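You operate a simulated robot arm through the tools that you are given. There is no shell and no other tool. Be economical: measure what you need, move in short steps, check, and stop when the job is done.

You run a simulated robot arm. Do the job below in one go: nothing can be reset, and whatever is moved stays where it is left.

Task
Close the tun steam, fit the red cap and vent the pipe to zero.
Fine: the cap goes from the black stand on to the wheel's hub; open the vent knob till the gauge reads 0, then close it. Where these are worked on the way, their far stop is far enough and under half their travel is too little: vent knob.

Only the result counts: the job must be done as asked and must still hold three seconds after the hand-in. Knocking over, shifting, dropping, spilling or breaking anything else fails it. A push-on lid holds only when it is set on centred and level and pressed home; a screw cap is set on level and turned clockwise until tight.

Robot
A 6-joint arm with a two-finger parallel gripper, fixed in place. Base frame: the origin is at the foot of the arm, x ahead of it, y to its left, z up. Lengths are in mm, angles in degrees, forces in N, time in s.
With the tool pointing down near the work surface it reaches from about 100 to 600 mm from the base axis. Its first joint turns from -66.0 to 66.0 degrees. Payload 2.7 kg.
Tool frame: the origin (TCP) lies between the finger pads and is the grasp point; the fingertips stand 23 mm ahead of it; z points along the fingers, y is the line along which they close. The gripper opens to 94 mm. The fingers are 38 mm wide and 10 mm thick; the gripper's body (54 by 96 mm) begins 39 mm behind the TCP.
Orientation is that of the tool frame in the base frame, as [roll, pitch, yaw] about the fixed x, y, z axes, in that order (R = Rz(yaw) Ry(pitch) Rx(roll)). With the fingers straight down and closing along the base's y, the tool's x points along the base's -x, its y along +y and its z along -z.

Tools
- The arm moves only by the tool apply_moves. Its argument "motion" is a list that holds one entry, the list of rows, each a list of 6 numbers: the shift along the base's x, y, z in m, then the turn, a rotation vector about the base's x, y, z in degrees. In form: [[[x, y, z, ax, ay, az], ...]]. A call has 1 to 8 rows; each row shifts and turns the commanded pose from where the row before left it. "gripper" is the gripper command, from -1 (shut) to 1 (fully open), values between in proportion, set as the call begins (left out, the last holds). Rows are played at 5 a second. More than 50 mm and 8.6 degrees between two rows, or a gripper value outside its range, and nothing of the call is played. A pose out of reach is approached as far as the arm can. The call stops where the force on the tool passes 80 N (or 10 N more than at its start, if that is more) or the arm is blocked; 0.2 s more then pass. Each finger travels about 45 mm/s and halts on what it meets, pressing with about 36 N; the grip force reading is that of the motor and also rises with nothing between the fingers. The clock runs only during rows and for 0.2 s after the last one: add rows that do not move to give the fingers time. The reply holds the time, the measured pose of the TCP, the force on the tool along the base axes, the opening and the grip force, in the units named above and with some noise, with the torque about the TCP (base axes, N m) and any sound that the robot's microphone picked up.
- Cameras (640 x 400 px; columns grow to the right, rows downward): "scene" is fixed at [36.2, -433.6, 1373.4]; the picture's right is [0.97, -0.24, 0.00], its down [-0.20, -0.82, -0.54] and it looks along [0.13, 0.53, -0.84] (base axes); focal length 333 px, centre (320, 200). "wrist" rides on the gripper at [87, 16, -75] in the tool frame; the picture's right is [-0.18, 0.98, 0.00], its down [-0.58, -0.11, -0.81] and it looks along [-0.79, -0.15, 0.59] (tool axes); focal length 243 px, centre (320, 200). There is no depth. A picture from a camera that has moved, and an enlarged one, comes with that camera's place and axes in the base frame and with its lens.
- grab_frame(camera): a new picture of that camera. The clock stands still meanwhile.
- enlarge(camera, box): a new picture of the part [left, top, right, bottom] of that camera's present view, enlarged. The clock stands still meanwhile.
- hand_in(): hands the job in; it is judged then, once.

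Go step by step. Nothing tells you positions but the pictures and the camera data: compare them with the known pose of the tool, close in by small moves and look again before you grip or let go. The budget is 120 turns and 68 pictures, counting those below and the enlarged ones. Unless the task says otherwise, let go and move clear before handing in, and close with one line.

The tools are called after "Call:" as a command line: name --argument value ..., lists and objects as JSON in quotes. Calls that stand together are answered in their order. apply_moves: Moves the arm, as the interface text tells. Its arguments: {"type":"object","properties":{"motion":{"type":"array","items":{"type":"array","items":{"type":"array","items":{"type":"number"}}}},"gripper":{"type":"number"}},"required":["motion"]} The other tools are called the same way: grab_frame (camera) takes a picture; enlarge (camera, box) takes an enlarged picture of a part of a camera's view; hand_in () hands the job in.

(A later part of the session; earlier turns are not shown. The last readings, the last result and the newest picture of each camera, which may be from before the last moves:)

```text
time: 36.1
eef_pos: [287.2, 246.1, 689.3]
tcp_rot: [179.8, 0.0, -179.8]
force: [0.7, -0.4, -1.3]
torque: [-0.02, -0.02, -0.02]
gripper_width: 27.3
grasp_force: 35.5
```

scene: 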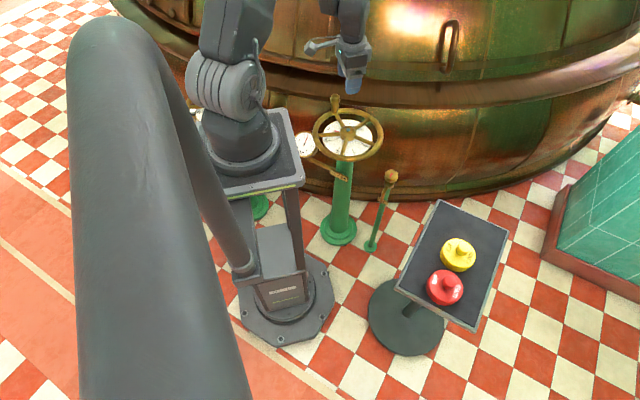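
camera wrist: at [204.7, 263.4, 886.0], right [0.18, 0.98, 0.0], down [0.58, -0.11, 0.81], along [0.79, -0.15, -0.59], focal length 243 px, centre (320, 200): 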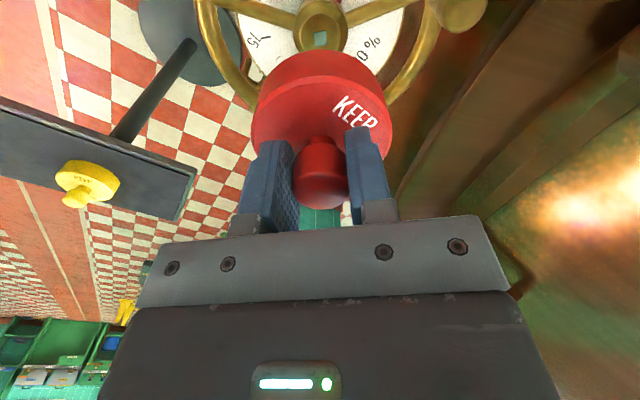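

There's no lateral resistance, so the cap was probably just resting on the hub rather than over it. I'll take it clear and tilt it so the fixed camera can see its underside.

Call:
apply_moves --motion '[[[0, 0, 0.04, 0, 0, 0], [0, 0, 0.045, 0, 0, 0], [0, -0.04, 0.045, 0, 0, 0], [0.01, -0.045, 0.03, 0, 0, 0], [0.01, -0.045, 0, 0, 0, 0], [0.01, -0.045, 0, 0, 0, 0], [0.01, -0.045, 0, 0, 0, 0], [0, 0, 0, 0, 0, 0]]]'

Call:
apply_moves --motion '[[[0, 0, 0, -8, 0, 0], [0, 0, 0, -8, 0, 0], [0, 0, 0, -8, 0, 0], [0, 0, 0, -8, 0, 0], [0, 0, 0, -8, 0, 0], [0, 0, 0, -8, 0, 0], [0, 0, 0, -8, 0, 0], [0, 0, 0, -8, 0, 0]]]'

Call:
apply_moves --motion '[[[0, 0, 0, -8, 0, 0], [0, 0, 0, -8, 0, 0], [0, 0, 0, -6, 0, 0], [0, 0, 0, 0, 0, 0]]]'

Call:
grab_frame --camera "scene"

```text
refused: row 3 steps farther than a row can; nothing moved
```

```text
time: 36.9
eef_pos: [289.9, 257.6, 696.4]
tcp_rot: [-161.8, 0.9, -179.1]
force: [-8.4, 16.0, 12.8]
torque: [1.14, 0.56, 0.07]
gripper_width: 27.2
grasp_force: 36.4
stopped in row 3: the force on the tool passed its limit at 84 N (the readings are from after the stop); the commanded pose is now the measured one
```

```text
time: 37.9
eef_pos: [292.9, 262.4, 700.8]
tcp_rot: [-140.3, 1.0, -178.8]
force: [-20.4, 40.7, 55.9]
torque: [3.36, 1.68, -0.03]
gripper_width: 37.0
grasp_force: 35.8
```

```text
26 pictures are left
```

scene: 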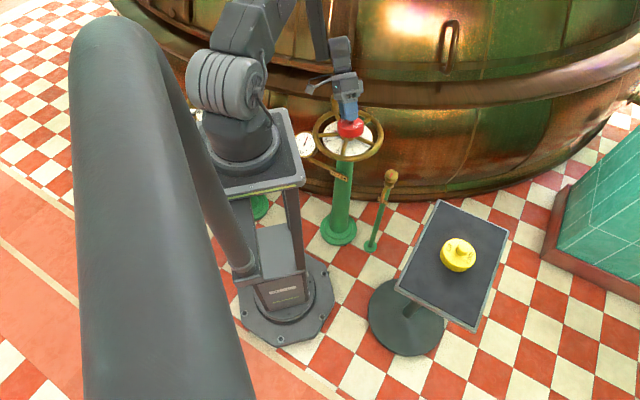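

My mistake: the first move was refused (a row was too long) and the tilt I'd queued behind it ran in place over the hub, pressing up to 84 N. I'll stop batching dependent moves and look at the state before doing anything else.

Call:
enlarge --camera "scene" --box '[300, 85, 396, 145]'

Call:
grab_frame --camera "wrist"

```text
6.67 times, centred on (348, 115) of scene
camera zoom: at [35.3, -433.4, 1373.5], right [0.97, -0.24, 0.0], down [-0.2, -0.82, -0.54], along [0.13, 0.53, -0.84], focal length 2218 px, centre (133, 767)
```

zoom: 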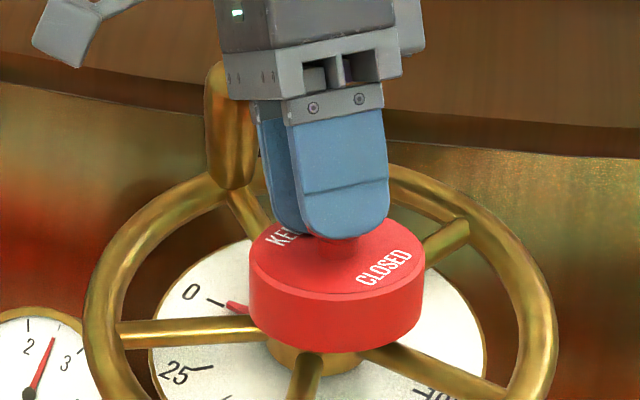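

```text
24 pictures are left
camera wrist: at [204.8, 322.1, 746.4], right [0.18, 0.76, -0.62], down [0.56, 0.44, 0.7], along [0.81, -0.48, -0.35], focal length 243 px, centre (320, 200)
```

wrist: 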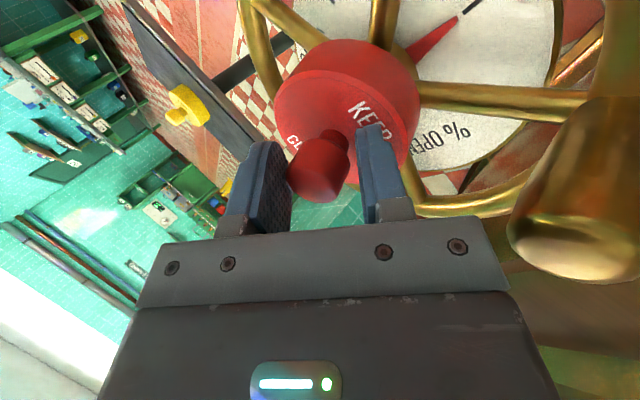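

The wheel still reads 0 and the cap is still gripped on top of the hub, shifted slightly toward +y. I'll undo the tilt slowly.

Call:
apply_moves --motion '[[[0, 0, 0.001, 8, 0, 0], [0, 0, 0.001, 8, 0, 0], [0, 0, 0.001, 8, 0, 0], [0, 0, 0.001, 8, 0, 0], [0, 0, 0.001, 7.7, 0, 0], [0, 0, 0, 0, 0, 0]]]'

Call:
enlarge --camera "scene" --box '[300, 85, 396, 145]'

```text
time: 39.3
eef_pos: [288.7, 252.7, 698.0]
tcp_rot: [-179.0, 0.7, -179.5]
force: [-0.3, -0.5, -0.4]
torque: [-0.01, -0.03, 0.0]
gripper_width: 27.1
grasp_force: 36.1
```

```text
6.67 times, centred on (348, 115) of scene
camera zoom: at [36.2, -433.6, 1373.4], right [0.97, -0.24, 0.0], down [-0.2, -0.82, -0.54], along [0.13, 0.53, -0.84], focal length 2218 px, centre (133, 767)
```

zoom: 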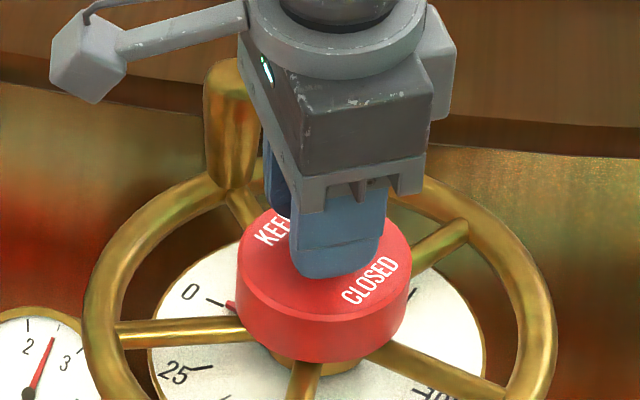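

I recovered cleanly, with the cap held level and no force. Now I'll take it clear properly, one call at a time.

Call:
apply_moves --motion '[[[0, 0, 0.04, -0.9, -0.7, 0], [0, 0, 0.045, 0, 0, 0], [0, 0, 0.045, 0, 0, 0], [0.01, -0.045, 0, 0, 0, 0], [0.01, -0.045, 0, 0, 0, 0], [0.01, -0.045, 0, 0, 0, 0], [0.01, -0.045, 0, 0, 0, 0], [0.01, -0.045, 0, 0, 0, 0]]]'

```text
time: 41.1
eef_pos: [337.7, 28.2, 827.9]
tcp_rot: [-178.0, 1.5, -179.6]
force: [0.5, -0.5, -0.8]
torque: [-0.01, 0.0, 0.01]
gripper_width: 27.1
grasp_force: 36.2
```

I'm clear at (338, 28, 828). Now I'll tilt the cap to see its underside.

Call:
apply_moves --motion '[[[0, 0, 0, 2, 1.5, -0.4], [0, 0, 0, 0, 0, 0], [0, 0, 0.005, -8, 0, 0], [0, 0, 0.005, -8, 0, 0], [0, 0, 0.005, -8, 0, 0], [0, 0, 0.005, -8, 0, 0], [0, 0, 0, -8, 0, 0], [0, 0, 0, -8, 0, 0]]]'

Call:
apply_moves --motion '[[[0, 0, 0, -8, 0, 0], [0, 0, 0, -8, 0, 0], [0, 0, 0, -8, 0, 0], [0, 0, 0, -8, 0, 0], [0, 0, 0, 0, 0, 0]]]'

Call:
grab_frame --camera "scene"

```text
time: 42.9
eef_pos: [339.5, 28.0, 849.7]
tcp_rot: [-131.8, 0.0, 179.9]
force: [-0.6, 0.0, -1.2]
torque: [0.04, 0.01, 0.01]
gripper_width: 27.2
grasp_force: 36.2
```

```text
time: 44.1
eef_pos: [337.8, 28.9, 849.0]
tcp_rot: [-100.0, 0.0, 179.9]
force: [-0.9, -0.1, -1.4]
torque: [0.04, 0.01, 0.01]
gripper_width: 27.1
grasp_force: 35.6
```

```text
22 pictures are left
```

scene: 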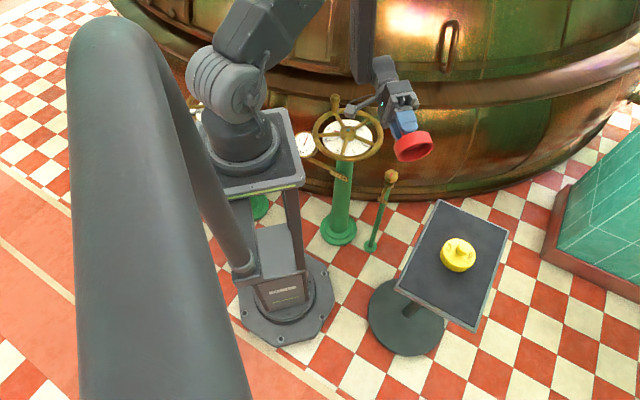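

Call:
enlarge --camera "scene" --box '[380, 120, 444, 160]'

```text
10.00 times, centred on (412, 140) of scene
camera zoom: at [36.2, -433.6, 1373.4], right [0.97, -0.24, 0.0], down [-0.2, -0.82, -0.54], along [0.13, 0.53, -0.84], focal length 3327 px, centre (-600, 800)
```

zoom: 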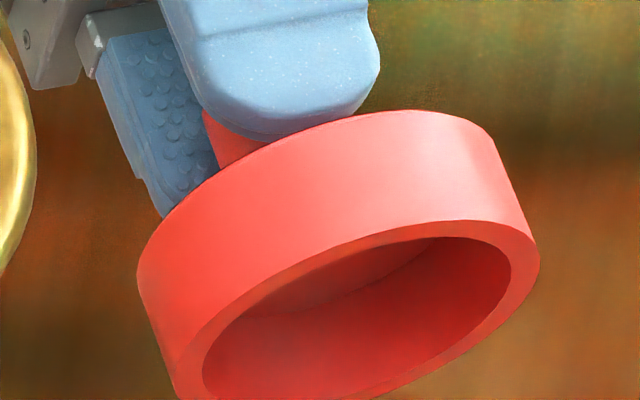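

The underside is a hollow cup with a wide bore. I'll tilt a bit more to see the depth and any inner step.

Call:
apply_moves --motion '[[[0, 0, 0, -8, 0, 0], [0, 0, 0, -8, 0, 0], [0, 0, 0, -8, 0, 0], [0, 0, 0, -8, 0, 0], [0, 0, 0, 0, 0, 0]]]'

Call:
enlarge --camera "scene" --box '[380, 115, 444, 155]'

```text
time: 45.3
eef_pos: [339.2, 28.8, 849.4]
tcp_rot: [-68.0, 0.0, 179.9]
force: [0.1, 0.2, -1.1]
torque: [0.05, -0.01, 0.04]
gripper_width: 27.1
grasp_force: 36.3
```

```text
10.00 times, centred on (412, 135) of scene
camera zoom: at [36.2, -433.6, 1373.4], right [0.97, -0.24, 0.0], down [-0.2, -0.82, -0.54], along [0.13, 0.53, -0.84], focal length 3327 px, centre (-600, 850)
```

zoom: 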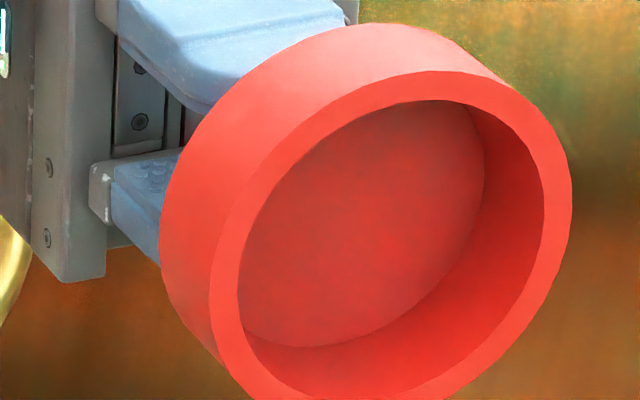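

It's a plain cup with a bore of about 65 mm against a hub of about 49 mm, so it's a loose cover that seats down on the spokes. I'll untilt, then centre it on the hub by feeling the bore wall on both sides.

Call:
apply_moves --motion '[[[0, 0, 0, 8, 0, 0], [0, 0, 0, 8, 0, 0], [0, 0, 0, 8, 0, 0], [0, 0, 0, 8, 0, 0], [0, 0, 0, 8, 0, 0], [0, 0, 0, 8, 0, 0], [0, 0, 0, 8, 0, 0], [0, 0, 0, 8, 0, 0]]]'

Call:
apply_moves --motion '[[[0, 0, 0, 8, 0, 0], [0, 0, 0, 8, 0, 0], [0, 0, 0, 8, 0, 0], [0, 0, 0, 8, 0, 0], [0, 0, 0, 8, 0, 0], [0, 0, 0, 8, 0, 0], [0, 0, 0, 0, 0, 0]]]'

Call:
enlarge --camera "wrist" --box '[200, 20, 440, 220]'

```text
time: 47.1
eef_pos: [339.5, 29.0, 848.5]
tcp_rot: [-132.2, 0.0, 180.0]
force: [0.3, -0.2, -1.6]
torque: [0.06, 0.0, -0.03]
gripper_width: 26.9
grasp_force: 36.4
```

```text
time: 48.7
eef_pos: [338.5, 29.4, 849.5]
tcp_rot: [179.9, 0.0, -180.0]
force: [-0.8, -0.6, -1.1]
torque: [0.0, 0.0, 0.0]
gripper_width: 27.1
grasp_force: 36.0
```

```text
2.00 times, centred on (320, 120) of wrist
camera zoom: at [253.3, 45.6, 924.8], right [0.18, 0.98, 0.0], down [0.58, -0.11, 0.81], along [0.79, -0.15, -0.59], focal length 485 px, centre (320, 360)
```

zoom: 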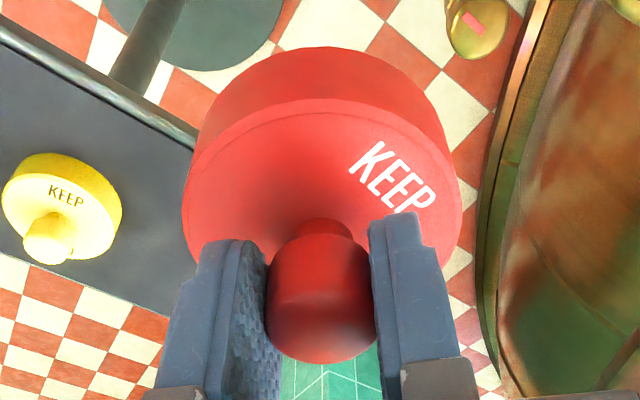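

The cap is upright and straight in the grip. I'll return over the hub.

Call:
apply_moves --motion '[[[-0.01, 0.044, 0, 0, 0, 0], [-0.01, 0.044, 0, 0, 0, 0], [-0.01, 0.044, 0, 0, 0, 0], [-0.01, 0.044, 0, 0, 0, 0], [-0.011, 0.042, 0, 0, 0, 0], [0, 0, -0.045, 0, 0, 0], [0, 0, -0.045, 0, 0, 0], [0, 0, -0.04, 0, 0, 0]]]'

Call:
apply_moves --motion '[[[0, 0, -0.004, 0, 0, 0], [0, 0, -0.004, 0, 0, 0], [0, 0, -0.004, 0, 0, 0], [0, 0, -0.004, 0, 0, 0], [0, 0, 0, 0, 0, 0]]]'

Call:
apply_moves --motion '[[[0, 0, -0.002, 0, 0, 0], [0, 0, -0.002, 0, 0, 0], [0, 0, 0, 0, 0, 0]]]'

```text
time: 50.5
eef_pos: [287.4, 246.0, 718.4]
tcp_rot: [179.9, -0.1, -179.9]
force: [0.2, -1.0, -1.4]
torque: [0.01, -0.01, -0.01]
gripper_width: 27.2
grasp_force: 35.8
```

```text
time: 51.7
eef_pos: [288.8, 247.9, 703.7]
tcp_rot: [179.9, -0.1, -179.9]
force: [-1.1, 0.7, -1.3]
torque: [0.01, 0.01, 0.01]
gripper_width: 27.4
grasp_force: 35.9
```

```text
time: 52.5
eef_pos: [288.6, 246.3, 700.1]
tcp_rot: [179.8, -0.1, -179.9]
force: [0.4, 0.0, -0.9]
torque: [0.02, 0.03, 0.04]
gripper_width: 27.1
grasp_force: 36.1
```

Call:
apply_moves --motion '[[[0, 0, -0.002, 0, 0, 0], [0, 0, -0.002, 0, 0, 0], [0, 0, 0, 0, 0, 0]]]'

Call:
apply_moves --motion '[[[0, 0, -0.0015, 0, 0, 0], [0, 0, -0.0015, 0, 0, 0], [0, 0, 0, 0, 0, 0]]]'

Call:
enlarge --camera "scene" --box '[316, 105, 380, 145]'

```text
time: 53.3
eef_pos: [286.6, 246.3, 698.6]
tcp_rot: [179.8, -0.2, 180.0]
force: [-7.0, -4.7, 24.6]
torque: [-0.1, -0.46, -0.11]
gripper_width: 27.3
grasp_force: 36.0
```

```text
time: 54.1
eef_pos: [287.4, 246.4, 693.0]
tcp_rot: [179.9, 0.1, -180.0]
force: [1.7, -10.2, 28.4]
torque: [-0.25, -0.11, 0.01]
gripper_width: 27.3
grasp_force: 35.9
```

```text
10.00 times, centred on (348, 125) of scene
camera zoom: at [35.9, -434.0, 1373.3], right [0.97, -0.24, 0.0], down [-0.2, -0.82, -0.54], along [0.13, 0.53, -0.84], focal length 3327 px, centre (40, 950)
```

zoom: 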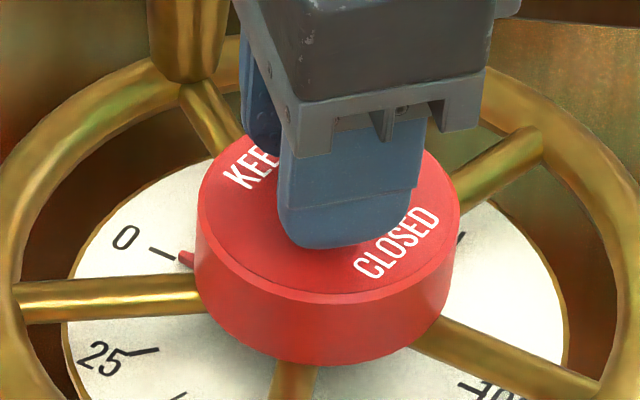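

It's resting again at the same level. I'll lift about 2 mm and probe sideways for the bore wall contact.

Call:
apply_moves --motion '[[[0, 0, 0.003, 0, 0, 0], [0, 0, 0, 0, 0, 0], [0.003, 0, 0, 0, 0, 0], [0.003, 0, 0, 0, 0, 0], [0, 0, 0, 0, 0, 0]]]'

Call:
apply_moves --motion '[[[0.002, 0, 0, 0, 0, 0], [0, 0, 0, 0, 0, 0], [0, 0, 0, 0, 0, 0]]]'

Call:
apply_moves --motion '[[[0.002, 0, 0, 0, 0, 0], [0, 0, 0, 0, 0, 0], [0, 0, 0, 0, 0, 0]]]'

```text
time: 55.3
eef_pos: [292.8, 246.8, 695.0]
tcp_rot: [180.0, -0.1, -179.9]
force: [0.7, -0.3, -0.9]
torque: [0.01, -0.01, -0.01]
gripper_width: 27.2
grasp_force: 36.3
```

```text
time: 56.1
eef_pos: [294.4, 244.9, 695.5]
tcp_rot: [179.9, -0.3, -179.9]
force: [-12.0, 4.2, 0.6]
torque: [0.25, 0.69, 0.02]
gripper_width: 27.0
grasp_force: 36.4
```

```text
time: 56.9
eef_pos: [296.4, 246.3, 695.0]
tcp_rot: [-179.8, -0.3, -179.9]
force: [-21.2, 5.7, -5.0]
torque: [0.29, 0.91, 0.03]
gripper_width: 27.4
grasp_force: 36.5
```

Contact on the +x side is at about +5.7 mm. Now the −x side.

Call:
apply_moves --motion '[[[-0.005, 0, 0, 0, 0, 0], [-0.005, 0, 0, 0, 0, 0], [-0.004, 0, 0, 0, 0, 0], [-0.003, 0, 0, 0, 0, 0], [0, 0, 0, 0, 0, 0]]]'

Call:
apply_moves --motion '[[[-0.002, 0, 0, 0, 0, 0], [0, 0, 0, 0, 0, 0], [0, 0, 0, 0, 0, 0]]]'

Call:
apply_moves --motion '[[[-0.002, 0, 0, 0, 0, 0], [0, 0, 0, 0, 0, 0], [0, 0, 0, 0, 0, 0]]]'

```text
time: 58.1
eef_pos: [281.6, 247.7, 696.5]
tcp_rot: [179.7, 0.2, 180.0]
force: [8.7, 0.9, -2.0]
torque: [0.0, -0.38, -0.1]
gripper_width: 27.0
grasp_force: 36.3
```

```text
time: 58.9
eef_pos: [280.2, 248.0, 694.9]
tcp_rot: [179.8, 0.0, -180.0]
force: [18.9, -0.5, -3.3]
torque: [0.02, -0.95, -0.02]
gripper_width: 27.1
grasp_force: 36.2
```

```text
time: 59.7
eef_pos: [277.0, 247.4, 696.5]
tcp_rot: [179.7, 0.1, -180.0]
force: [17.6, 3.4, -2.0]
torque: [0.17, -0.91, -0.03]
gripper_width: 26.9
grasp_force: 35.5
```

The x-centre is found, allowing for about 2 mm of slip in the grip. I'll centre x and probe y.

Call:
apply_moves --motion '[[[0.005, 0, 0, 0, 0, 0], [0.004, 0, 0, 0, 0, 0], [0, 0.004, 0, 0, 0, 0], [0, 0.002, 0, 0, 0, 0], [0, 0, 0, 0, 0, 0]]]'

Call:
apply_moves --motion '[[[0, 0.002, 0, 0, 0, 0], [0, 0, 0, 0, 0, 0], [0, 0, 0, 0, 0, 0]]]'

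Call:
apply_moves --motion '[[[0, -0.005, 0, 0, 0, 0], [0, -0.004, 0, 0, 0, 0], [0, -0.003, 0, 0, 0, 0], [0, -0.002, 0, 0, 0, 0], [0, 0, 0, 0, 0, 0]]]'

Call:
apply_moves --motion '[[[0, -0.002, 0, 0, 0, 0], [0, 0, 0, 0, 0, 0], [0, 0, 0, 0, 0, 0]]]'

```text
time: 60.9
eef_pos: [285.7, 253.2, 696.6]
tcp_rot: [-180.0, -0.1, -179.9]
force: [0.1, 0.7, -0.8]
torque: [0.0, 0.0, 0.02]
gripper_width: 26.8
grasp_force: 36.3
```

```text
time: 61.7
eef_pos: [286.5, 254.4, 696.1]
tcp_rot: [180.0, -0.3, 180.0]
force: [7.2, -12.7, -0.9]
torque: [-0.62, -0.32, 0.08]
gripper_width: 27.4
grasp_force: 36.0
```

```text
time: 62.9
eef_pos: [285.7, 241.4, 696.0]
tcp_rot: [179.9, 0.0, -180.0]
force: [-0.7, 2.9, -1.5]
torque: [0.1, 0.07, 0.05]
gripper_width: 27.2
grasp_force: 35.8
```

```text
time: 63.7
eef_pos: [286.0, 241.0, 697.0]
tcp_rot: [179.9, 0.1, -179.9]
force: [-6.5, 19.6, -3.4]
torque: [0.92, 0.33, 0.21]
gripper_width: 27.5
grasp_force: 36.2
```

Both sides are symmetric, so I'll return to the measured centre, lower the cap onto its seat and press.

Call:
apply_moves --motion '[[[0, 0.005, 0, 0, 0, 0], [0, 0.0032, 0, 0, 0, 0], [0, 0, 0, 0, 0, 0], [0, 0, -0.003, 0, 0, 0], [0, 0, -0.003, 0, 0, 0], [0, 0, 0, 0, 0, 0]]]'

Call:
apply_moves --motion '[[[0, 0, -0.002, 0, 0, 0], [0, 0, -0.002, 0, 0, 0], [0, 0, -0.002, 0, 0, 0], [0, 0, 0, 0, 0, 0]]]'

```text
time: 65.1
eef_pos: [285.4, 247.5, 690.9]
tcp_rot: [179.8, 0.0, 180.0]
force: [2.7, -7.1, 29.0]
torque: [-0.25, -0.12, -0.01]
gripper_width: 27.3
grasp_force: 36.1
```

```text
time: 65.9
eef_pos: [287.4, 248.7, 687.2]
tcp_rot: [179.9, -0.1, -179.9]
force: [-3.1, -2.3, 11.5]
torque: [-0.23, -0.23, -0.08]
gripper_width: 27.3
grasp_force: 36.0
stopped in row 4: the force on the tool passed its limit at 83 N (the readings are from after the stop); the commanded pose is now the measured one
```

Pressed home at 83 N. I'll open the gripper and look.

Call:
apply_moves --motion '[[[0, 0, 0, 0, 0, 0], [0, 0, 0, 0, 0, 0], [0, 0, 0, 0, 0, 0], [0, 0, 0.01, 0, 0, 0], [0, 0, 0.03, 0, 0, 0], [0, 0, 0.04, 0, 0, 0], [0, 0, 0.04, 0, 0, 0], [0, -0.04, 0.02, 0, 0, 0]]]' --gripper 0.3

Call:
enlarge --camera "scene" --box '[308, 100, 388, 150]'

Call:
grab_frame --camera "wrist"

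```text
time: 67.7
eef_pos: [287.8, 209.6, 828.0]
tcp_rot: [179.9, -0.1, 179.9]
force: [-0.1, 0.6, 0.4]
torque: [0.01, -0.01, 0.0]
gripper_width: 60.9
grasp_force: 0.0
```

```text
8.00 times, centred on (348, 125) of scene
camera zoom: at [36.2, -433.6, 1373.4], right [0.97, -0.24, 0.0], down [-0.2, -0.82, -0.54], along [0.13, 0.53, -0.84], focal length 2661 px, centre (96, 800)
```

zoom: 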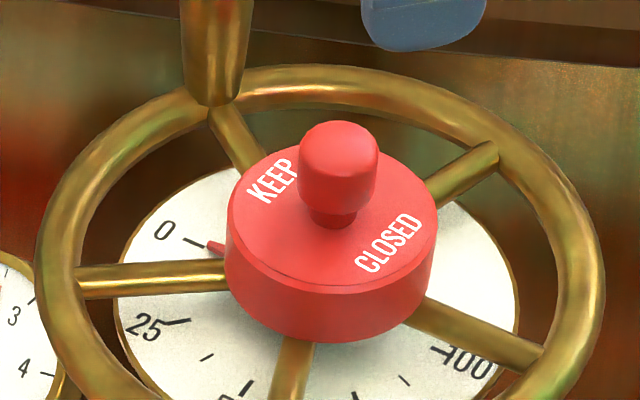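

```text
16 pictures are left
camera wrist: at [202.0, 225.3, 903.1], right [0.18, 0.98, 0.0], down [0.58, -0.11, 0.81], along [0.79, -0.15, -0.59], focal length 243 px, centre (320, 200)
```

wrist: 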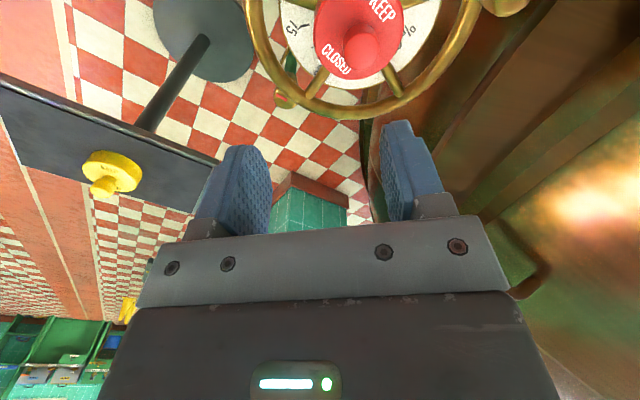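

The cap is seated level and centred on the closed wheel. Next is the vent knob at about (413, 143, 518), so I'll go above it for a look.

Call:
apply_moves --motion '[[[0.042, -0.022, 0, 0, 0, 0], [0.042, -0.022, 0, 0, 0, 0], [0.041, -0.022, 0, 0, 0, 0], [0, 0, -0.04, 0, 0, 0], [0, 0, -0.04, 0, 0, 0], [0, 0, 0, 0, 0, 0]]]'

Call:
grab_frame --camera "wrist"

Call:
enlarge --camera "scene" --box '[350, 155, 430, 205]'

```text
time: 69.1
eef_pos: [412.9, 142.8, 749.4]
tcp_rot: [179.9, 0.0, 179.9]
force: [0.5, 0.1, 0.2]
torque: [-0.01, -0.01, 0.03]
gripper_width: 61.2
grasp_force: 0.1
```

```text
15 pictures are left
camera wrist: at [326.6, 160.3, 824.3], right [0.18, 0.98, 0.0], down [0.58, -0.11, 0.81], along [0.79, -0.15, -0.59], focal length 243 px, centre (320, 200)
```

wrist: 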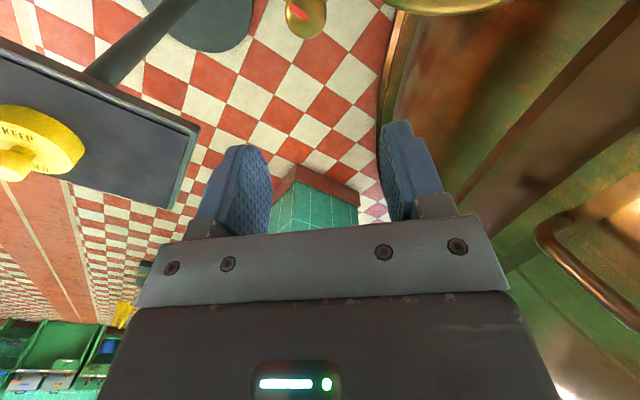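

```text
8.00 times, centred on (390, 180) of scene
camera zoom: at [36.2, -433.6, 1373.4], right [0.97, -0.24, 0.0], down [-0.2, -0.82, -0.54], along [0.13, 0.53, -0.84], focal length 2661 px, centre (-240, 360)
```

zoom: 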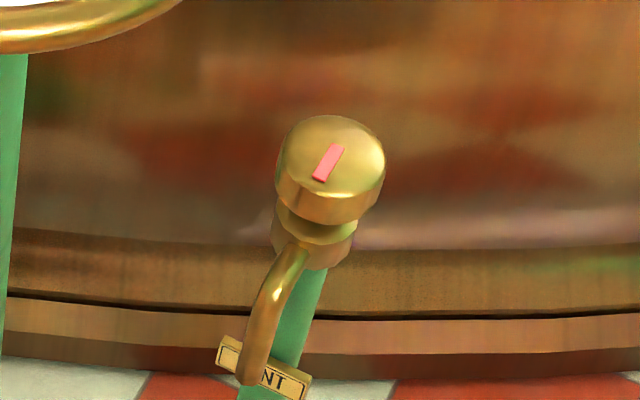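

The knob top triangulates to about (403, 129, 540). I'll yaw the tool so the camera mount points away from the wheel before going down.

Call:
apply_moves --motion '[[[-0.009, -0.013, 0, 0, 0, 8], [0, 0, 0, 0, 0, 8], [0, 0, 0, 0, 0, 8], [0, 0, 0, 0, 0, 8], [0, 0, 0, 0, 0, 8], [0, 0, 0, 0, 0, 8], [0, 0, 0, 0, 0, 8], [0, 0, 0, 0, 0, 8]]]' --gripper 0.6

Call:
apply_moves --motion '[[[0, 0, 0, 0, 0, 8], [0, 0, 0, 0, 0, 8], [0, 0, 0, 0, 0, 8], [0, 0, 0, 0, 0, 8], [0, 0, 0, 0, 0, 8], [0, 0, 0, 0, 0, 0]]]'

```text
time: 70.9
eef_pos: [403.6, 129.1, 748.3]
tcp_rot: [179.9, -0.2, -115.8]
force: [-1.0, -0.1, 0.3]
torque: [0.0, 0.02, -0.02]
gripper_width: 74.9
grasp_force: 0.0
```

```text
time: 72.3
eef_pos: [401.6, 130.1, 746.3]
tcp_rot: [179.9, -0.1, -75.7]
force: [-0.1, 0.3, 0.1]
torque: [0.0, -0.02, -0.01]
gripper_width: 75.3
grasp_force: 0.1
```

Yaw is reached. I'll add 8° more for clearance, lower to z≈620 and look.

Call:
apply_moves --motion '[[[0.002, 0, -0.03, 0, 0, 8], [0, 0, -0.04, 0, 0, 0], [0, 0, -0.04, 0, 0, 0], [0, 0, -0.02, 0, 0, 0], [0, 0, 0, 0, 0, 0]]]'

Call:
grab_frame --camera "wrist"

Call:
enlarge --camera "scene" --box '[320, 90, 480, 190]'

```text
time: 73.5
eef_pos: [404.5, 129.7, 615.5]
tcp_rot: [180.0, -0.1, -68.1]
force: [0.5, -0.1, -0.2]
torque: [0.02, -0.02, 0.0]
gripper_width: 75.0
grasp_force: 0.1
```

```text
13 pictures are left
camera wrist: at [423.2, 43.5, 690.5], right [-0.98, -0.2, 0.0], down [-0.12, 0.58, 0.81], along [-0.16, 0.79, -0.59], focal length 243 px, centre (320, 200)
```

wrist: 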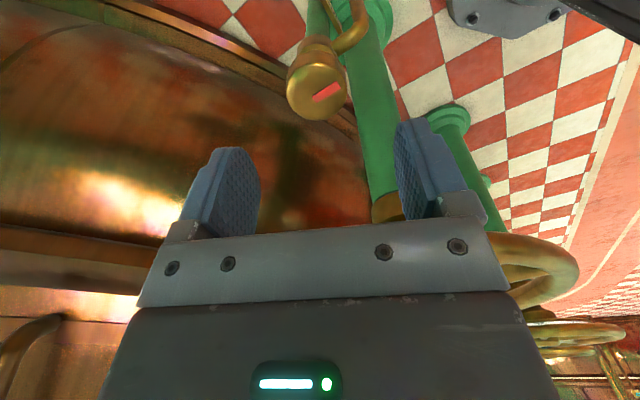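

```text
4.00 times, centred on (400, 140) of scene
camera zoom: at [36.2, -433.6, 1373.4], right [0.97, -0.24, 0.0], down [-0.2, -0.82, -0.54], along [0.13, 0.53, -0.84], focal length 1331 px, centre (0, 440)
```

zoom: 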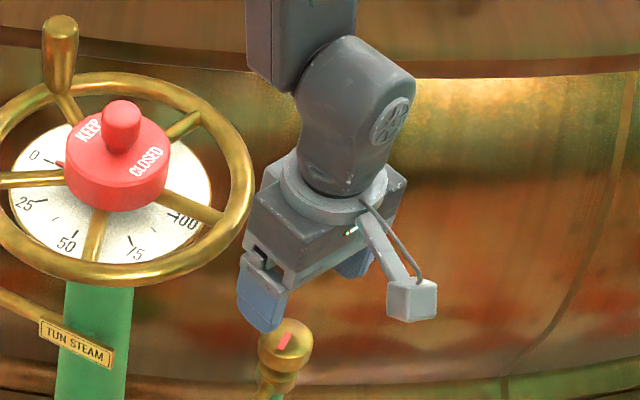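

The knob is at about (405.5, 128.3, top 537). I'll make a small correction and lower round it.

Call:
apply_moves --motion '[[[0.001, -0.0014, -0.02, 0, 0, 0], [0, 0, -0.02, 0, 0, 0], [0, 0, -0.02, 0, 0, 0], [0, 0, -0.013, 0, 0, 0], [0, 0, 0, 0, 0, 0]]]'

Call:
grab_frame --camera "wrist"

```text
time: 74.7
eef_pos: [408.1, 127.8, 543.6]
tcp_rot: [179.9, -0.1, -68.0]
force: [0.2, -0.4, 0.7]
torque: [0.02, -0.02, -0.04]
gripper_width: 75.6
grasp_force: 0.1
```

```text
11 pictures are left
camera wrist: at [426.0, 42.9, 617.7], right [-0.98, -0.2, 0.0], down [-0.12, 0.58, 0.81], along [-0.16, 0.79, -0.59], focal length 243 px, centre (320, 200)
```

wrist: 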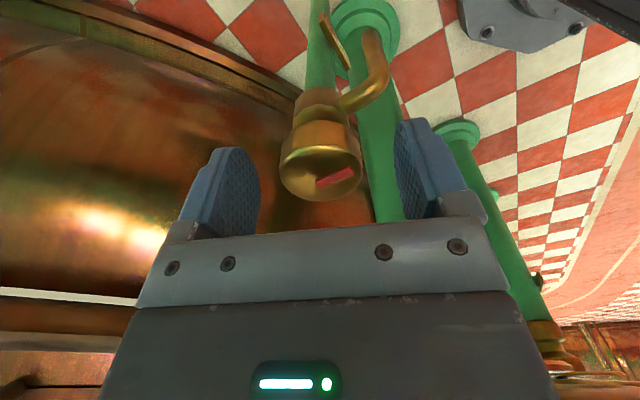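

The knob is centred between the pads. I'll close on it.

Call:
apply_moves --motion '[[[0, 0, 0, 0, 0, 0], [0, 0, 0, 0, 0, 0], [0, 0, 0, 0, 0, 0], [0, 0, 0, 0, 0, 0], [0, 0, 0, 0, 0, 0]]]' --gripper -1

Call:
apply_moves --motion '[[[0, 0, 0, 0, 0, 5], [0, 0, 0, 0, 0, 5], [0, 0, 0, 0, 0, 5], [0, 0, 0, 0, 0, 0]]]'

```text
time: 75.9
eef_pos: [407.6, 128.0, 542.4]
tcp_rot: [179.9, -0.1, -68.0]
force: [0.8, -0.4, -4.2]
torque: [0.11, -0.6, -0.01]
gripper_width: 41.5
grasp_force: 45.6
```

```text
time: 76.9
eef_pos: [407.9, 129.6, 544.1]
tcp_rot: [-179.9, -0.1, -52.8]
force: [18.9, 12.3, -24.8]
torque: [-0.16, 0.42, -0.05]
gripper_width: 41.4
grasp_force: 44.7
```

It turned 15° with little torque and some side load. I'll check the gauge and knob.

Call:
enlarge --camera "scene" --box '[285, 110, 413, 190]'

```text
5.00 times, centred on (349, 150) of scene
camera zoom: at [36.8, -433.3, 1373.5], right [0.97, -0.24, 0.0], down [-0.2, -0.82, -0.54], along [0.13, 0.53, -0.84], focal length 1663 px, centre (175, 450)
```

zoom: 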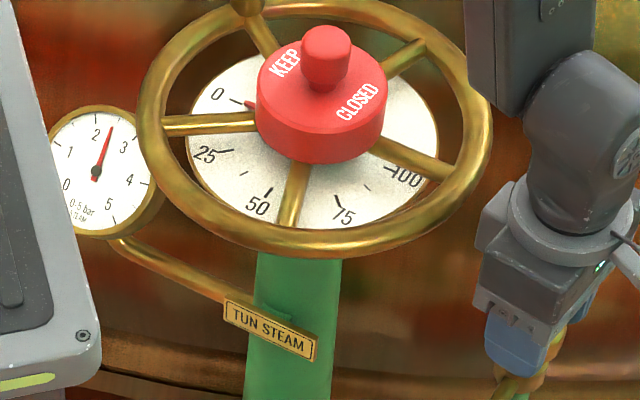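

The gauge is barely changed. I'll relieve the side load and keep opening counter-clockwise.

Call:
apply_moves --motion '[[[0.0015, 0.001, -0.0015, 0, 0, 0], [0, 0, 0, 0, 0, 6], [0, 0, 0, 0, 0, 6], [0, 0, 0, 0, 0, 6], [0, 0, 0, 0, 0, 6], [0, 0, 0, 0, 0, 6], [0, 0, 0, 0, 0, 0]]]'

```text
time: 78.5
eef_pos: [408.8, 130.1, 542.5]
tcp_rot: [-179.9, -0.3, -22.9]
force: [9.8, 8.3, 9.6]
torque: [-0.16, -0.57, 0.0]
gripper_width: 40.9
grasp_force: 44.7
```

Call:
enlarge --camera "scene" --box '[285, 110, 413, 190]'

```text
5.00 times, centred on (349, 150) of scene
camera zoom: at [36.1, -433.5, 1373.4], right [0.97, -0.24, 0.0], down [-0.2, -0.82, -0.54], along [0.13, 0.53, -0.84], focal length 1663 px, centre (175, 450)
```

zoom: 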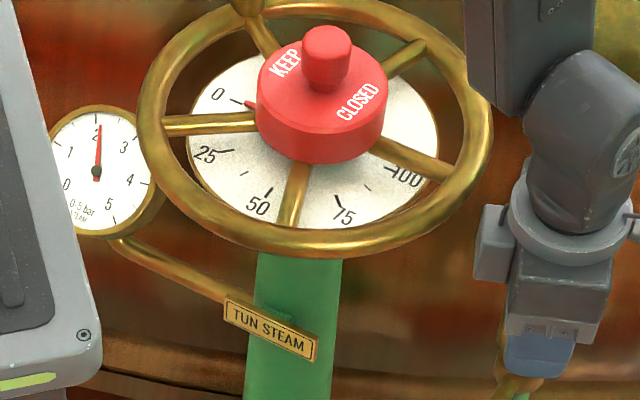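

The gauge is falling (about 2.1), so counter-clockwise opens the vent. I'll continue a bit more, then wait.

Call:
apply_moves --motion '[[[0.001, 0.001, 0, 0, 0, 6], [0, 0, 0, 0, 0, 6], [0, 0, 0, 0, 0, 6], [0, 0, 0, 0, 0, 0], [0, 0, 0, 0, 0, 0]]]'

```text
time: 79.7
eef_pos: [408.4, 131.1, 543.0]
tcp_rot: [179.9, -0.1, -4.9]
force: [7.6, 19.8, 3.1]
torque: [0.27, 0.61, -0.07]
gripper_width: 40.9
grasp_force: 44.8
```

I've turned it about 63°. I'll release, turn the tool back and regrip to continue toward the far stop.

Call:
apply_moves --motion '[[[0, 0, 0, 0, 0, 0], [0, 0, 0, 0, 0, 0], [0, 0, 0, 0, 0, 0], [0, -0.001, 0, 0, 0, 0]]]' --gripper 0.5

Call:
apply_moves --motion '[[[0, 0, 0, 0, 0, -8], [0, 0, 0, 0, 0, -8], [0, 0, 0, 0, 0, -8], [0, 0, 0, 0, 0, -8], [0, 0, 0, 0, 0, -8], [0, 0, 0, 0, 0, -8], [0, 0, 0, 0, 0, -8], [0, 0, 0, 0, 0, -8]]]'

Call:
enlarge --camera "scene" --box '[285, 110, 413, 190]'

Call:
grab_frame --camera "wrist"

```text
time: 80.7
eef_pos: [407.8, 129.6, 541.3]
tcp_rot: [179.9, 0.0, -4.9]
force: [-1.0, 0.5, -0.1]
torque: [0.01, 0.01, 0.01]
gripper_width: 70.2
grasp_force: 0.1
```

```text
time: 82.5
eef_pos: [409.1, 128.4, 542.3]
tcp_rot: [179.9, -0.1, -69.1]
force: [0.6, 0.1, -0.3]
torque: [-0.01, 0.02, 0.01]
gripper_width: 70.2
grasp_force: 0.1
```

```text
5.00 times, centred on (349, 150) of scene
camera zoom: at [36.2, -433.6, 1373.4], right [0.97, -0.24, 0.0], down [-0.2, -0.82, -0.54], along [0.13, 0.53, -0.84], focal length 1663 px, centre (175, 450)
```

zoom: 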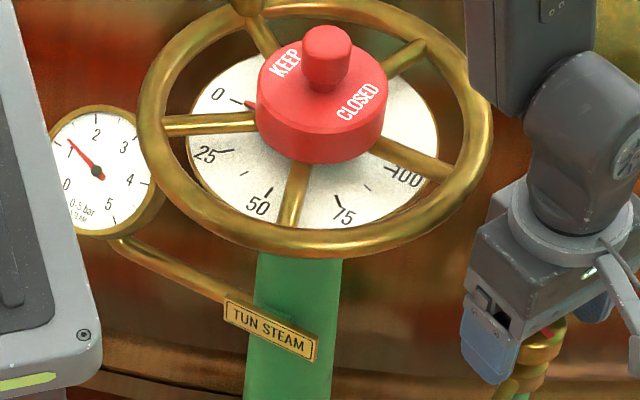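

```text
7 pictures are left
camera wrist: at [424.6, 43.3, 617.4], right [-0.98, -0.18, 0.0], down [-0.1, 0.58, 0.81], along [-0.14, 0.79, -0.59], focal length 243 px, centre (320, 200)
```

wrist: 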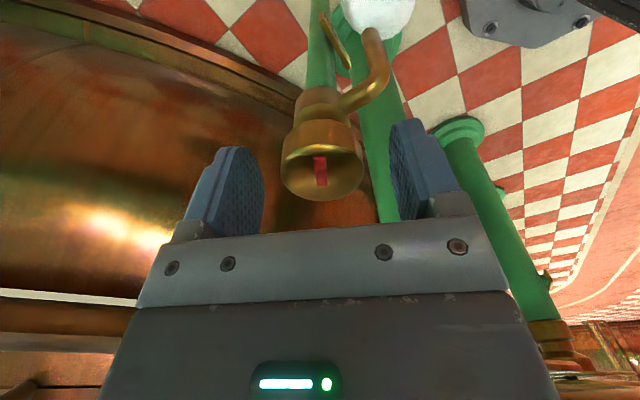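

The vent is blowing and the gauge is at about 1. I'll grip again and open further toward the stop.

Call:
apply_moves --motion '[[[-0.001, 0, 0, 0, 0, 0], [0, 0, 0, 0, 0, 0], [0, 0, 0, 0, 0, 0], [0, 0, 0, 0, 0, 0]]]' --gripper -1

Call:
apply_moves --motion '[[[0, 0, 0, 0, 0, 6], [0, 0, 0, 0, 0, 6], [0, 0, 0, 0, 0, 6], [0, 0, 0, 0, 0, 6], [0, 0, 0, 0, 0, 0]]]'

Call:
apply_moves --motion '[[[0.001, 0.001, 0, 0, 0, 6], [0, 0, 0, 0, 0, 6], [0, 0, 0, 0, 0, 6], [0, 0, 0, 0, 0, 6], [0, 0, 0, 0, 0, 0]]]'

```text
time: 83.5
eef_pos: [407.3, 128.6, 541.5]
tcp_rot: [179.9, -0.1, -68.9]
force: [4.3, 0.4, -5.2]
torque: [0.11, -0.7, 0.0]
gripper_width: 41.5
grasp_force: 44.8
```

```text
time: 84.7
eef_pos: [408.8, 129.5, 542.7]
tcp_rot: [180.0, 0.0, -44.8]
force: [13.3, 3.7, -9.8]
torque: [0.01, 0.44, 0.0]
gripper_width: 41.9
grasp_force: 44.8
```

```text
time: 85.9
eef_pos: [407.9, 130.6, 542.2]
tcp_rot: [179.9, -0.2, -20.9]
force: [4.3, 7.1, 1.6]
torque: [0.64, -0.05, -0.8]
gripper_width: 41.5
grasp_force: 45.1
```

A torque of −0.8 N m suggests the far stop is reached. I'll wait for the gauge to drain.

Call:
apply_moves --motion '[[[0, 0, 0, 0, 0, 0], [0, 0, 0, 0, 0, 0], [0, 0, 0, 0, 0, 0], [0, 0, 0, 0, 0, 0], [0, 0, 0, 0, 0, 0], [0, 0, 0, 0, 0, 0], [0, 0, 0, 0, 0, 0], [0, 0, 0, 0, 0, 0]]]'

Call:
apply_moves --motion '[[[0, 0, 0, 0, 0, 0], [0, 0, 0, 0, 0, 0], [0, 0, 0, 0, 0, 0], [0, 0, 0, 0, 0, 0], [0, 0, 0, 0, 0, 0], [0, 0, 0, 0, 0, 0], [0, 0, 0, 0, 0, 0], [0, 0, 0, 0, 0, 0]]]'

Call:
enlarge --camera "scene" --box '[285, 110, 413, 190]'

```text
time: 87.7
eef_pos: [408.9, 130.7, 542.1]
tcp_rot: [180.0, -0.1, -20.9]
force: [1.5, 9.4, 5.8]
torque: [0.56, -0.01, -0.66]
gripper_width: 41.4
grasp_force: 45.2
```

```text
time: 89.5
eef_pos: [408.6, 129.6, 542.9]
tcp_rot: [179.9, -0.1, -21.1]
force: [0.7, 11.5, 6.7]
torque: [0.55, -0.22, -0.55]
gripper_width: 41.4
grasp_force: 45.0
```

```text
5.00 times, centred on (349, 150) of scene
camera zoom: at [36.1, -433.5, 1373.5], right [0.97, -0.24, 0.0], down [-0.2, -0.82, -0.54], along [0.13, 0.53, -0.84], focal length 1663 px, centre (175, 450)
```

zoom: 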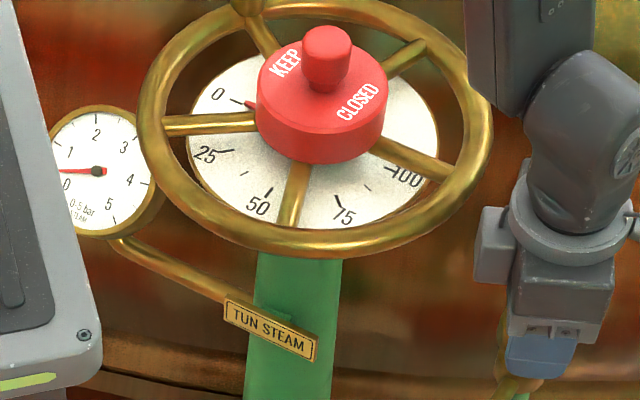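

The gauge is at about 0.3 and still dropping. I'll wait longer.

Call:
apply_moves --motion '[[[0, 0, 0, 0, 0, 0], [0, 0, 0, 0, 0, 0], [0, 0, 0, 0, 0, 0], [0, 0, 0, 0, 0, 0], [0, 0, 0, 0, 0, 0], [0, 0, 0, 0, 0, 0], [0, 0, 0, 0, 0, 0], [0, 0, 0, 0, 0, 0]]]'

Call:
apply_moves --motion '[[[0, 0, 0, 0, 0, 0], [0, 0, 0, 0, 0, 0], [0, 0, 0, 0, 0, 0], [0, 0, 0, 0, 0, 0], [0, 0, 0, 0, 0, 0], [0, 0, 0, 0, 0, 0], [0, 0, 0, 0, 0, 0], [0, 0, 0, 0, 0, 0]]]'

Call:
apply_moves --motion '[[[0, 0, 0, 0, 0, 0], [0, 0, 0, 0, 0, 0], [0, 0, 0, 0, 0, 0], [0, 0, 0, 0, 0, 0], [0, 0, 0, 0, 0, 0], [0, 0, 0, 0, 0, 0], [0, 0, 0, 0, 0, 0], [0, 0, 0, 0, 0, 0]]]'

Call:
apply_moves --motion '[[[0, 0, 0, 0, 0, 0], [0, 0, 0, 0, 0, 0], [0, 0, 0, 0, 0, 0], [0, 0, 0, 0, 0, 0], [0, 0, 0, 0, 0, 0], [0, 0, 0, 0, 0, 0], [0, 0, 0, 0, 0, 0], [0, 0, 0, 0, 0, 0]]]'

Call:
apply_moves --motion '[[[0, 0, 0, 0, 0, 0], [0, 0, 0, 0, 0, 0], [0, 0, 0, 0, 0, 0], [0, 0, 0, 0, 0, 0], [0, 0, 0, 0, 0, 0], [0, 0, 0, 0, 0, 0], [0, 0, 0, 0, 0, 0], [0, 0, 0, 0, 0, 0]]]'

Call:
enlarge --camera "scene" --box '[290, 125, 330, 165]'

```text
time: 91.3
eef_pos: [408.4, 129.8, 542.2]
tcp_rot: [180.0, 0.0, -21.0]
force: [1.4, 13.8, 6.3]
torque: [0.56, -0.25, -0.49]
gripper_width: 41.5
grasp_force: 44.7
```

```text
time: 93.1
eef_pos: [408.3, 130.3, 542.1]
tcp_rot: [-180.0, -0.1, -21.0]
force: [1.2, 14.4, 5.8]
torque: [0.51, -0.24, -0.48]
gripper_width: 41.7
grasp_force: 45.2
```

```text
time: 94.9
eef_pos: [409.1, 130.6, 542.4]
tcp_rot: [179.9, -0.1, -20.9]
force: [2.6, 15.3, 5.3]
torque: [0.55, -0.22, -0.4]
gripper_width: 41.5
grasp_force: 45.3
```

```text
time: 96.7
eef_pos: [409.2, 129.9, 543.6]
tcp_rot: [179.9, -0.1, -21.0]
force: [2.1, 15.8, 4.9]
torque: [0.51, -0.24, -0.34]
gripper_width: 41.4
grasp_force: 44.7
```

```text
time: 98.5
eef_pos: [407.9, 131.8, 542.5]
tcp_rot: [180.0, -0.1, -21.0]
force: [2.6, 15.3, 3.6]
torque: [0.56, -0.2, -0.35]
gripper_width: 41.7
grasp_force: 44.7
```

```text
10.00 times, centred on (310, 145) of scene
camera zoom: at [36.1, -433.4, 1373.5], right [0.97, -0.24, 0.0], down [-0.2, -0.82, -0.54], along [0.13, 0.53, -0.84], focal length 3327 px, centre (420, 750)
```

zoom: 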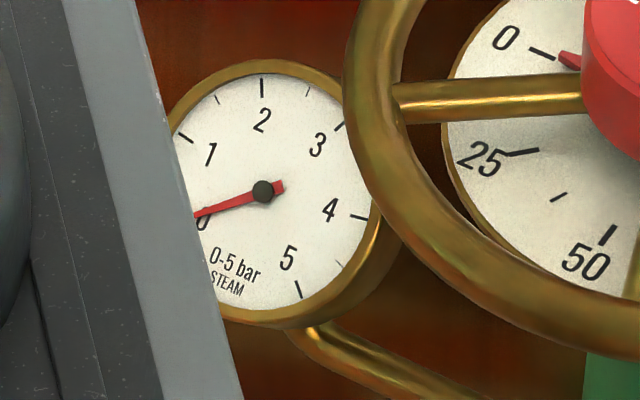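

The needle is essentially at the 0 mark. I'll wait another 10+ s so it settles fully.

Call:
apply_moves --motion '[[[0, 0, 0, 0, 0, 0], [0, 0, 0, 0, 0, 0], [0, 0, 0, 0, 0, 0], [0, 0, 0, 0, 0, 0], [0, 0, 0, 0, 0, 0], [0, 0, 0, 0, 0, 0], [0, 0, 0, 0, 0, 0], [0, 0, 0, 0, 0, 0]]]'

Call:
apply_moves --motion '[[[0, 0, 0, 0, 0, 0], [0, 0, 0, 0, 0, 0], [0, 0, 0, 0, 0, 0], [0, 0, 0, 0, 0, 0], [0, 0, 0, 0, 0, 0], [0, 0, 0, 0, 0, 0], [0, 0, 0, 0, 0, 0], [0, 0, 0, 0, 0, 0]]]'

Call:
apply_moves --motion '[[[0, 0, 0, 0, 0, 0], [0, 0, 0, 0, 0, 0], [0, 0, 0, 0, 0, 0], [0, 0, 0, 0, 0, 0], [0, 0, 0, 0, 0, 0], [0, 0, 0, 0, 0, 0], [0, 0, 0, 0, 0, 0], [0, 0, 0, 0, 0, 0]]]'

Call:
apply_moves --motion '[[[0, 0, 0, 0, 0, 0], [0, 0, 0, 0, 0, 0], [0, 0, 0, 0, 0, 0], [0, 0, 0, 0, 0, 0], [0, 0, 0, 0, 0, 0], [0, 0, 0, 0, 0, 0], [0, 0, 0, 0, 0, 0], [0, 0, 0, 0, 0, 0]]]'

Call:
apply_moves --motion '[[[0, 0, 0, 0, 0, 0], [0, 0, 0, 0, 0, 0], [0, 0, 0, 0, 0, 0], [0, 0, 0, 0, 0, 0], [0, 0, 0, 0, 0, 0], [0, 0, 0, 0, 0, 0], [0, 0, 0, 0, 0, 0], [0, 0, 0, 0, 0, 0]]]'

Call:
apply_moves --motion '[[[0, 0, 0, 0, 0, 0], [0, 0, 0, 0, 0, 0], [0, 0, 0, 0, 0, 0], [0, 0, 0, 0, 0, 0], [0, 0, 0, 0, 0, 0], [0, 0, 0, 0, 0, 0], [0, 0, 0, 0, 0, 0], [0, 0, 0, 0, 0, 0]]]'

Call:
enlarge --camera "scene" --box '[290, 125, 330, 165]'

```text
time: 100.3
eef_pos: [409.5, 129.4, 543.0]
tcp_rot: [179.9, 0.0, -21.0]
force: [3.3, 14.2, 4.8]
torque: [0.52, -0.25, -0.33]
gripper_width: 41.6
grasp_force: 45.5
```

```text
time: 102.1
eef_pos: [407.7, 129.8, 542.6]
tcp_rot: [179.8, 0.0, -21.0]
force: [3.4, 15.3, 2.9]
torque: [0.58, -0.18, -0.3]
gripper_width: 41.6
grasp_force: 45.2
```

```text
time: 103.9
eef_pos: [407.7, 130.0, 542.2]
tcp_rot: [179.9, -0.1, -21.0]
force: [2.5, 15.2, 2.7]
torque: [0.61, -0.25, -0.3]
gripper_width: 41.7
grasp_force: 44.7
```

```text
time: 105.7
eef_pos: [407.2, 130.3, 541.3]
tcp_rot: [179.9, 0.0, -20.9]
force: [4.4, 14.9, 1.7]
torque: [0.57, -0.22, -0.3]
gripper_width: 41.4
grasp_force: 44.5
```

```text
time: 107.5
eef_pos: [409.6, 129.7, 541.3]
tcp_rot: [179.9, -0.1, -21.1]
force: [4.5, 14.9, 1.1]
torque: [0.57, -0.22, -0.27]
gripper_width: 41.5
grasp_force: 45.4
```

```text
time: 109.3
eef_pos: [409.3, 130.4, 542.7]
tcp_rot: [179.9, -0.1, -20.9]
force: [3.7, 15.7, 0.4]
torque: [0.59, -0.22, -0.26]
gripper_width: 41.5
grasp_force: 45.1
```

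```text
10.00 times, centred on (310, 145) of scene
camera zoom: at [36.2, -433.4, 1373.5], right [0.97, -0.24, 0.0], down [-0.2, -0.82, -0.54], along [0.13, 0.53, -0.84], focal length 3327 px, centre (420, 750)
```

zoom: 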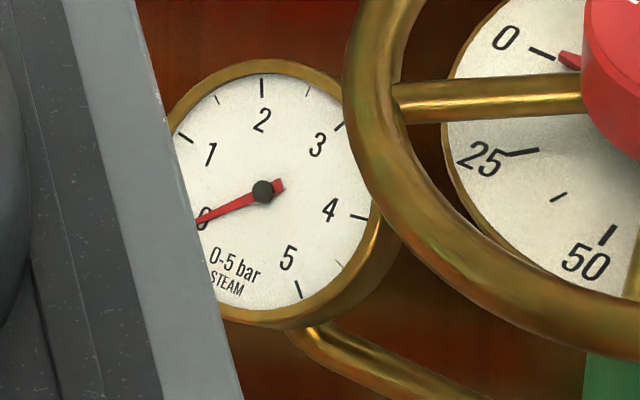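

The needle now lies through the middle of the 0 mark. I'll wait a little more for margin, then close the knob clockwise.

Call:
apply_moves --motion '[[[0, 0, 0, 0, 0, 0], [0, 0, 0, 0, 0, 0], [0, 0, 0, 0, 0, 0], [0, 0, 0, 0, 0, 0], [0, 0, 0, 0, 0, 0], [0, 0, 0, 0, 0, 0], [0, 0, 0, 0, 0, 0], [0, 0, 0, 0, 0, 0]]]'

Call:
apply_moves --motion '[[[0, 0, 0, 0, 0, 0], [0, 0, 0, 0, 0, 0], [0, 0, 0, 0, 0, 0], [0, 0, 0, 0, 0, 0], [0, 0, 0, 0, 0, 0], [0, 0, 0, 0, 0, 0], [0, 0, 0, 0, 0, 0], [0, 0, 0, 0, 0, 0]]]'

Call:
apply_moves --motion '[[[0, 0, 0, 0, 0, 0], [0, 0, 0, 0, 0, 0], [0, 0, 0, 0, 0, 0], [0, 0, 0, 0, 0, 0], [0, 0, 0, 0, 0, 0], [0, 0, 0, 0, 0, 0], [0, 0, 0, 0, 0, 0], [0, 0, 0, 0, 0, 0]]]'

Call:
apply_moves --motion '[[[0, 0, 0, 0, 0, 0], [0, 0, 0, 0, 0, 0], [0, 0, 0, 0, 0, 0], [0, 0, 0, 0, 0, 0], [0, 0, 0, 0, 0, 0], [0, 0, 0, 0, 0, 0], [0, 0, 0, 0, 0, 0], [0, 0, 0, 0, 0, 0]]]'

Call:
apply_moves --motion '[[[-0.001, -0.001, 0, 0, 0, -6], [0, 0, 0, 0, 0, -6], [0, 0, 0, 0, 0, -6], [0, 0, 0, 0, 0, -6], [0, 0, 0, 0, 0, -6], [0, 0, 0, 0, 0, -6], [0, 0, 0, 0, 0, -6], [0, 0, 0, 0, 0, -6]]]'

```text
time: 111.1
eef_pos: [408.2, 130.3, 542.2]
tcp_rot: [179.9, -0.2, -21.0]
force: [4.4, 14.2, 0.8]
torque: [0.58, -0.21, -0.24]
gripper_width: 41.5
grasp_force: 44.8
```

```text
time: 112.9
eef_pos: [408.4, 129.5, 542.5]
tcp_rot: [179.9, -0.1, -21.0]
force: [4.3, 14.3, 1.1]
torque: [0.61, -0.2, -0.23]
gripper_width: 41.5
grasp_force: 45.3
```

```text
time: 114.7
eef_pos: [409.0, 130.7, 541.7]
tcp_rot: [179.9, -0.1, -21.0]
force: [4.7, 13.7, 0.3]
torque: [0.57, -0.2, -0.21]
gripper_width: 41.3
grasp_force: 45.0
```

```text
time: 116.5
eef_pos: [408.9, 130.4, 542.8]
tcp_rot: [179.8, -0.1, -21.0]
force: [4.5, 14.1, 0.8]
torque: [0.59, -0.2, -0.29]
gripper_width: 41.6
grasp_force: 44.7
```

```text
time: 118.3
eef_pos: [407.7, 127.9, 543.0]
tcp_rot: [179.9, -0.2, -69.1]
force: [8.9, 6.1, -7.7]
torque: [-0.05, -0.9, 0.02]
gripper_width: 41.4
grasp_force: 45.0
```

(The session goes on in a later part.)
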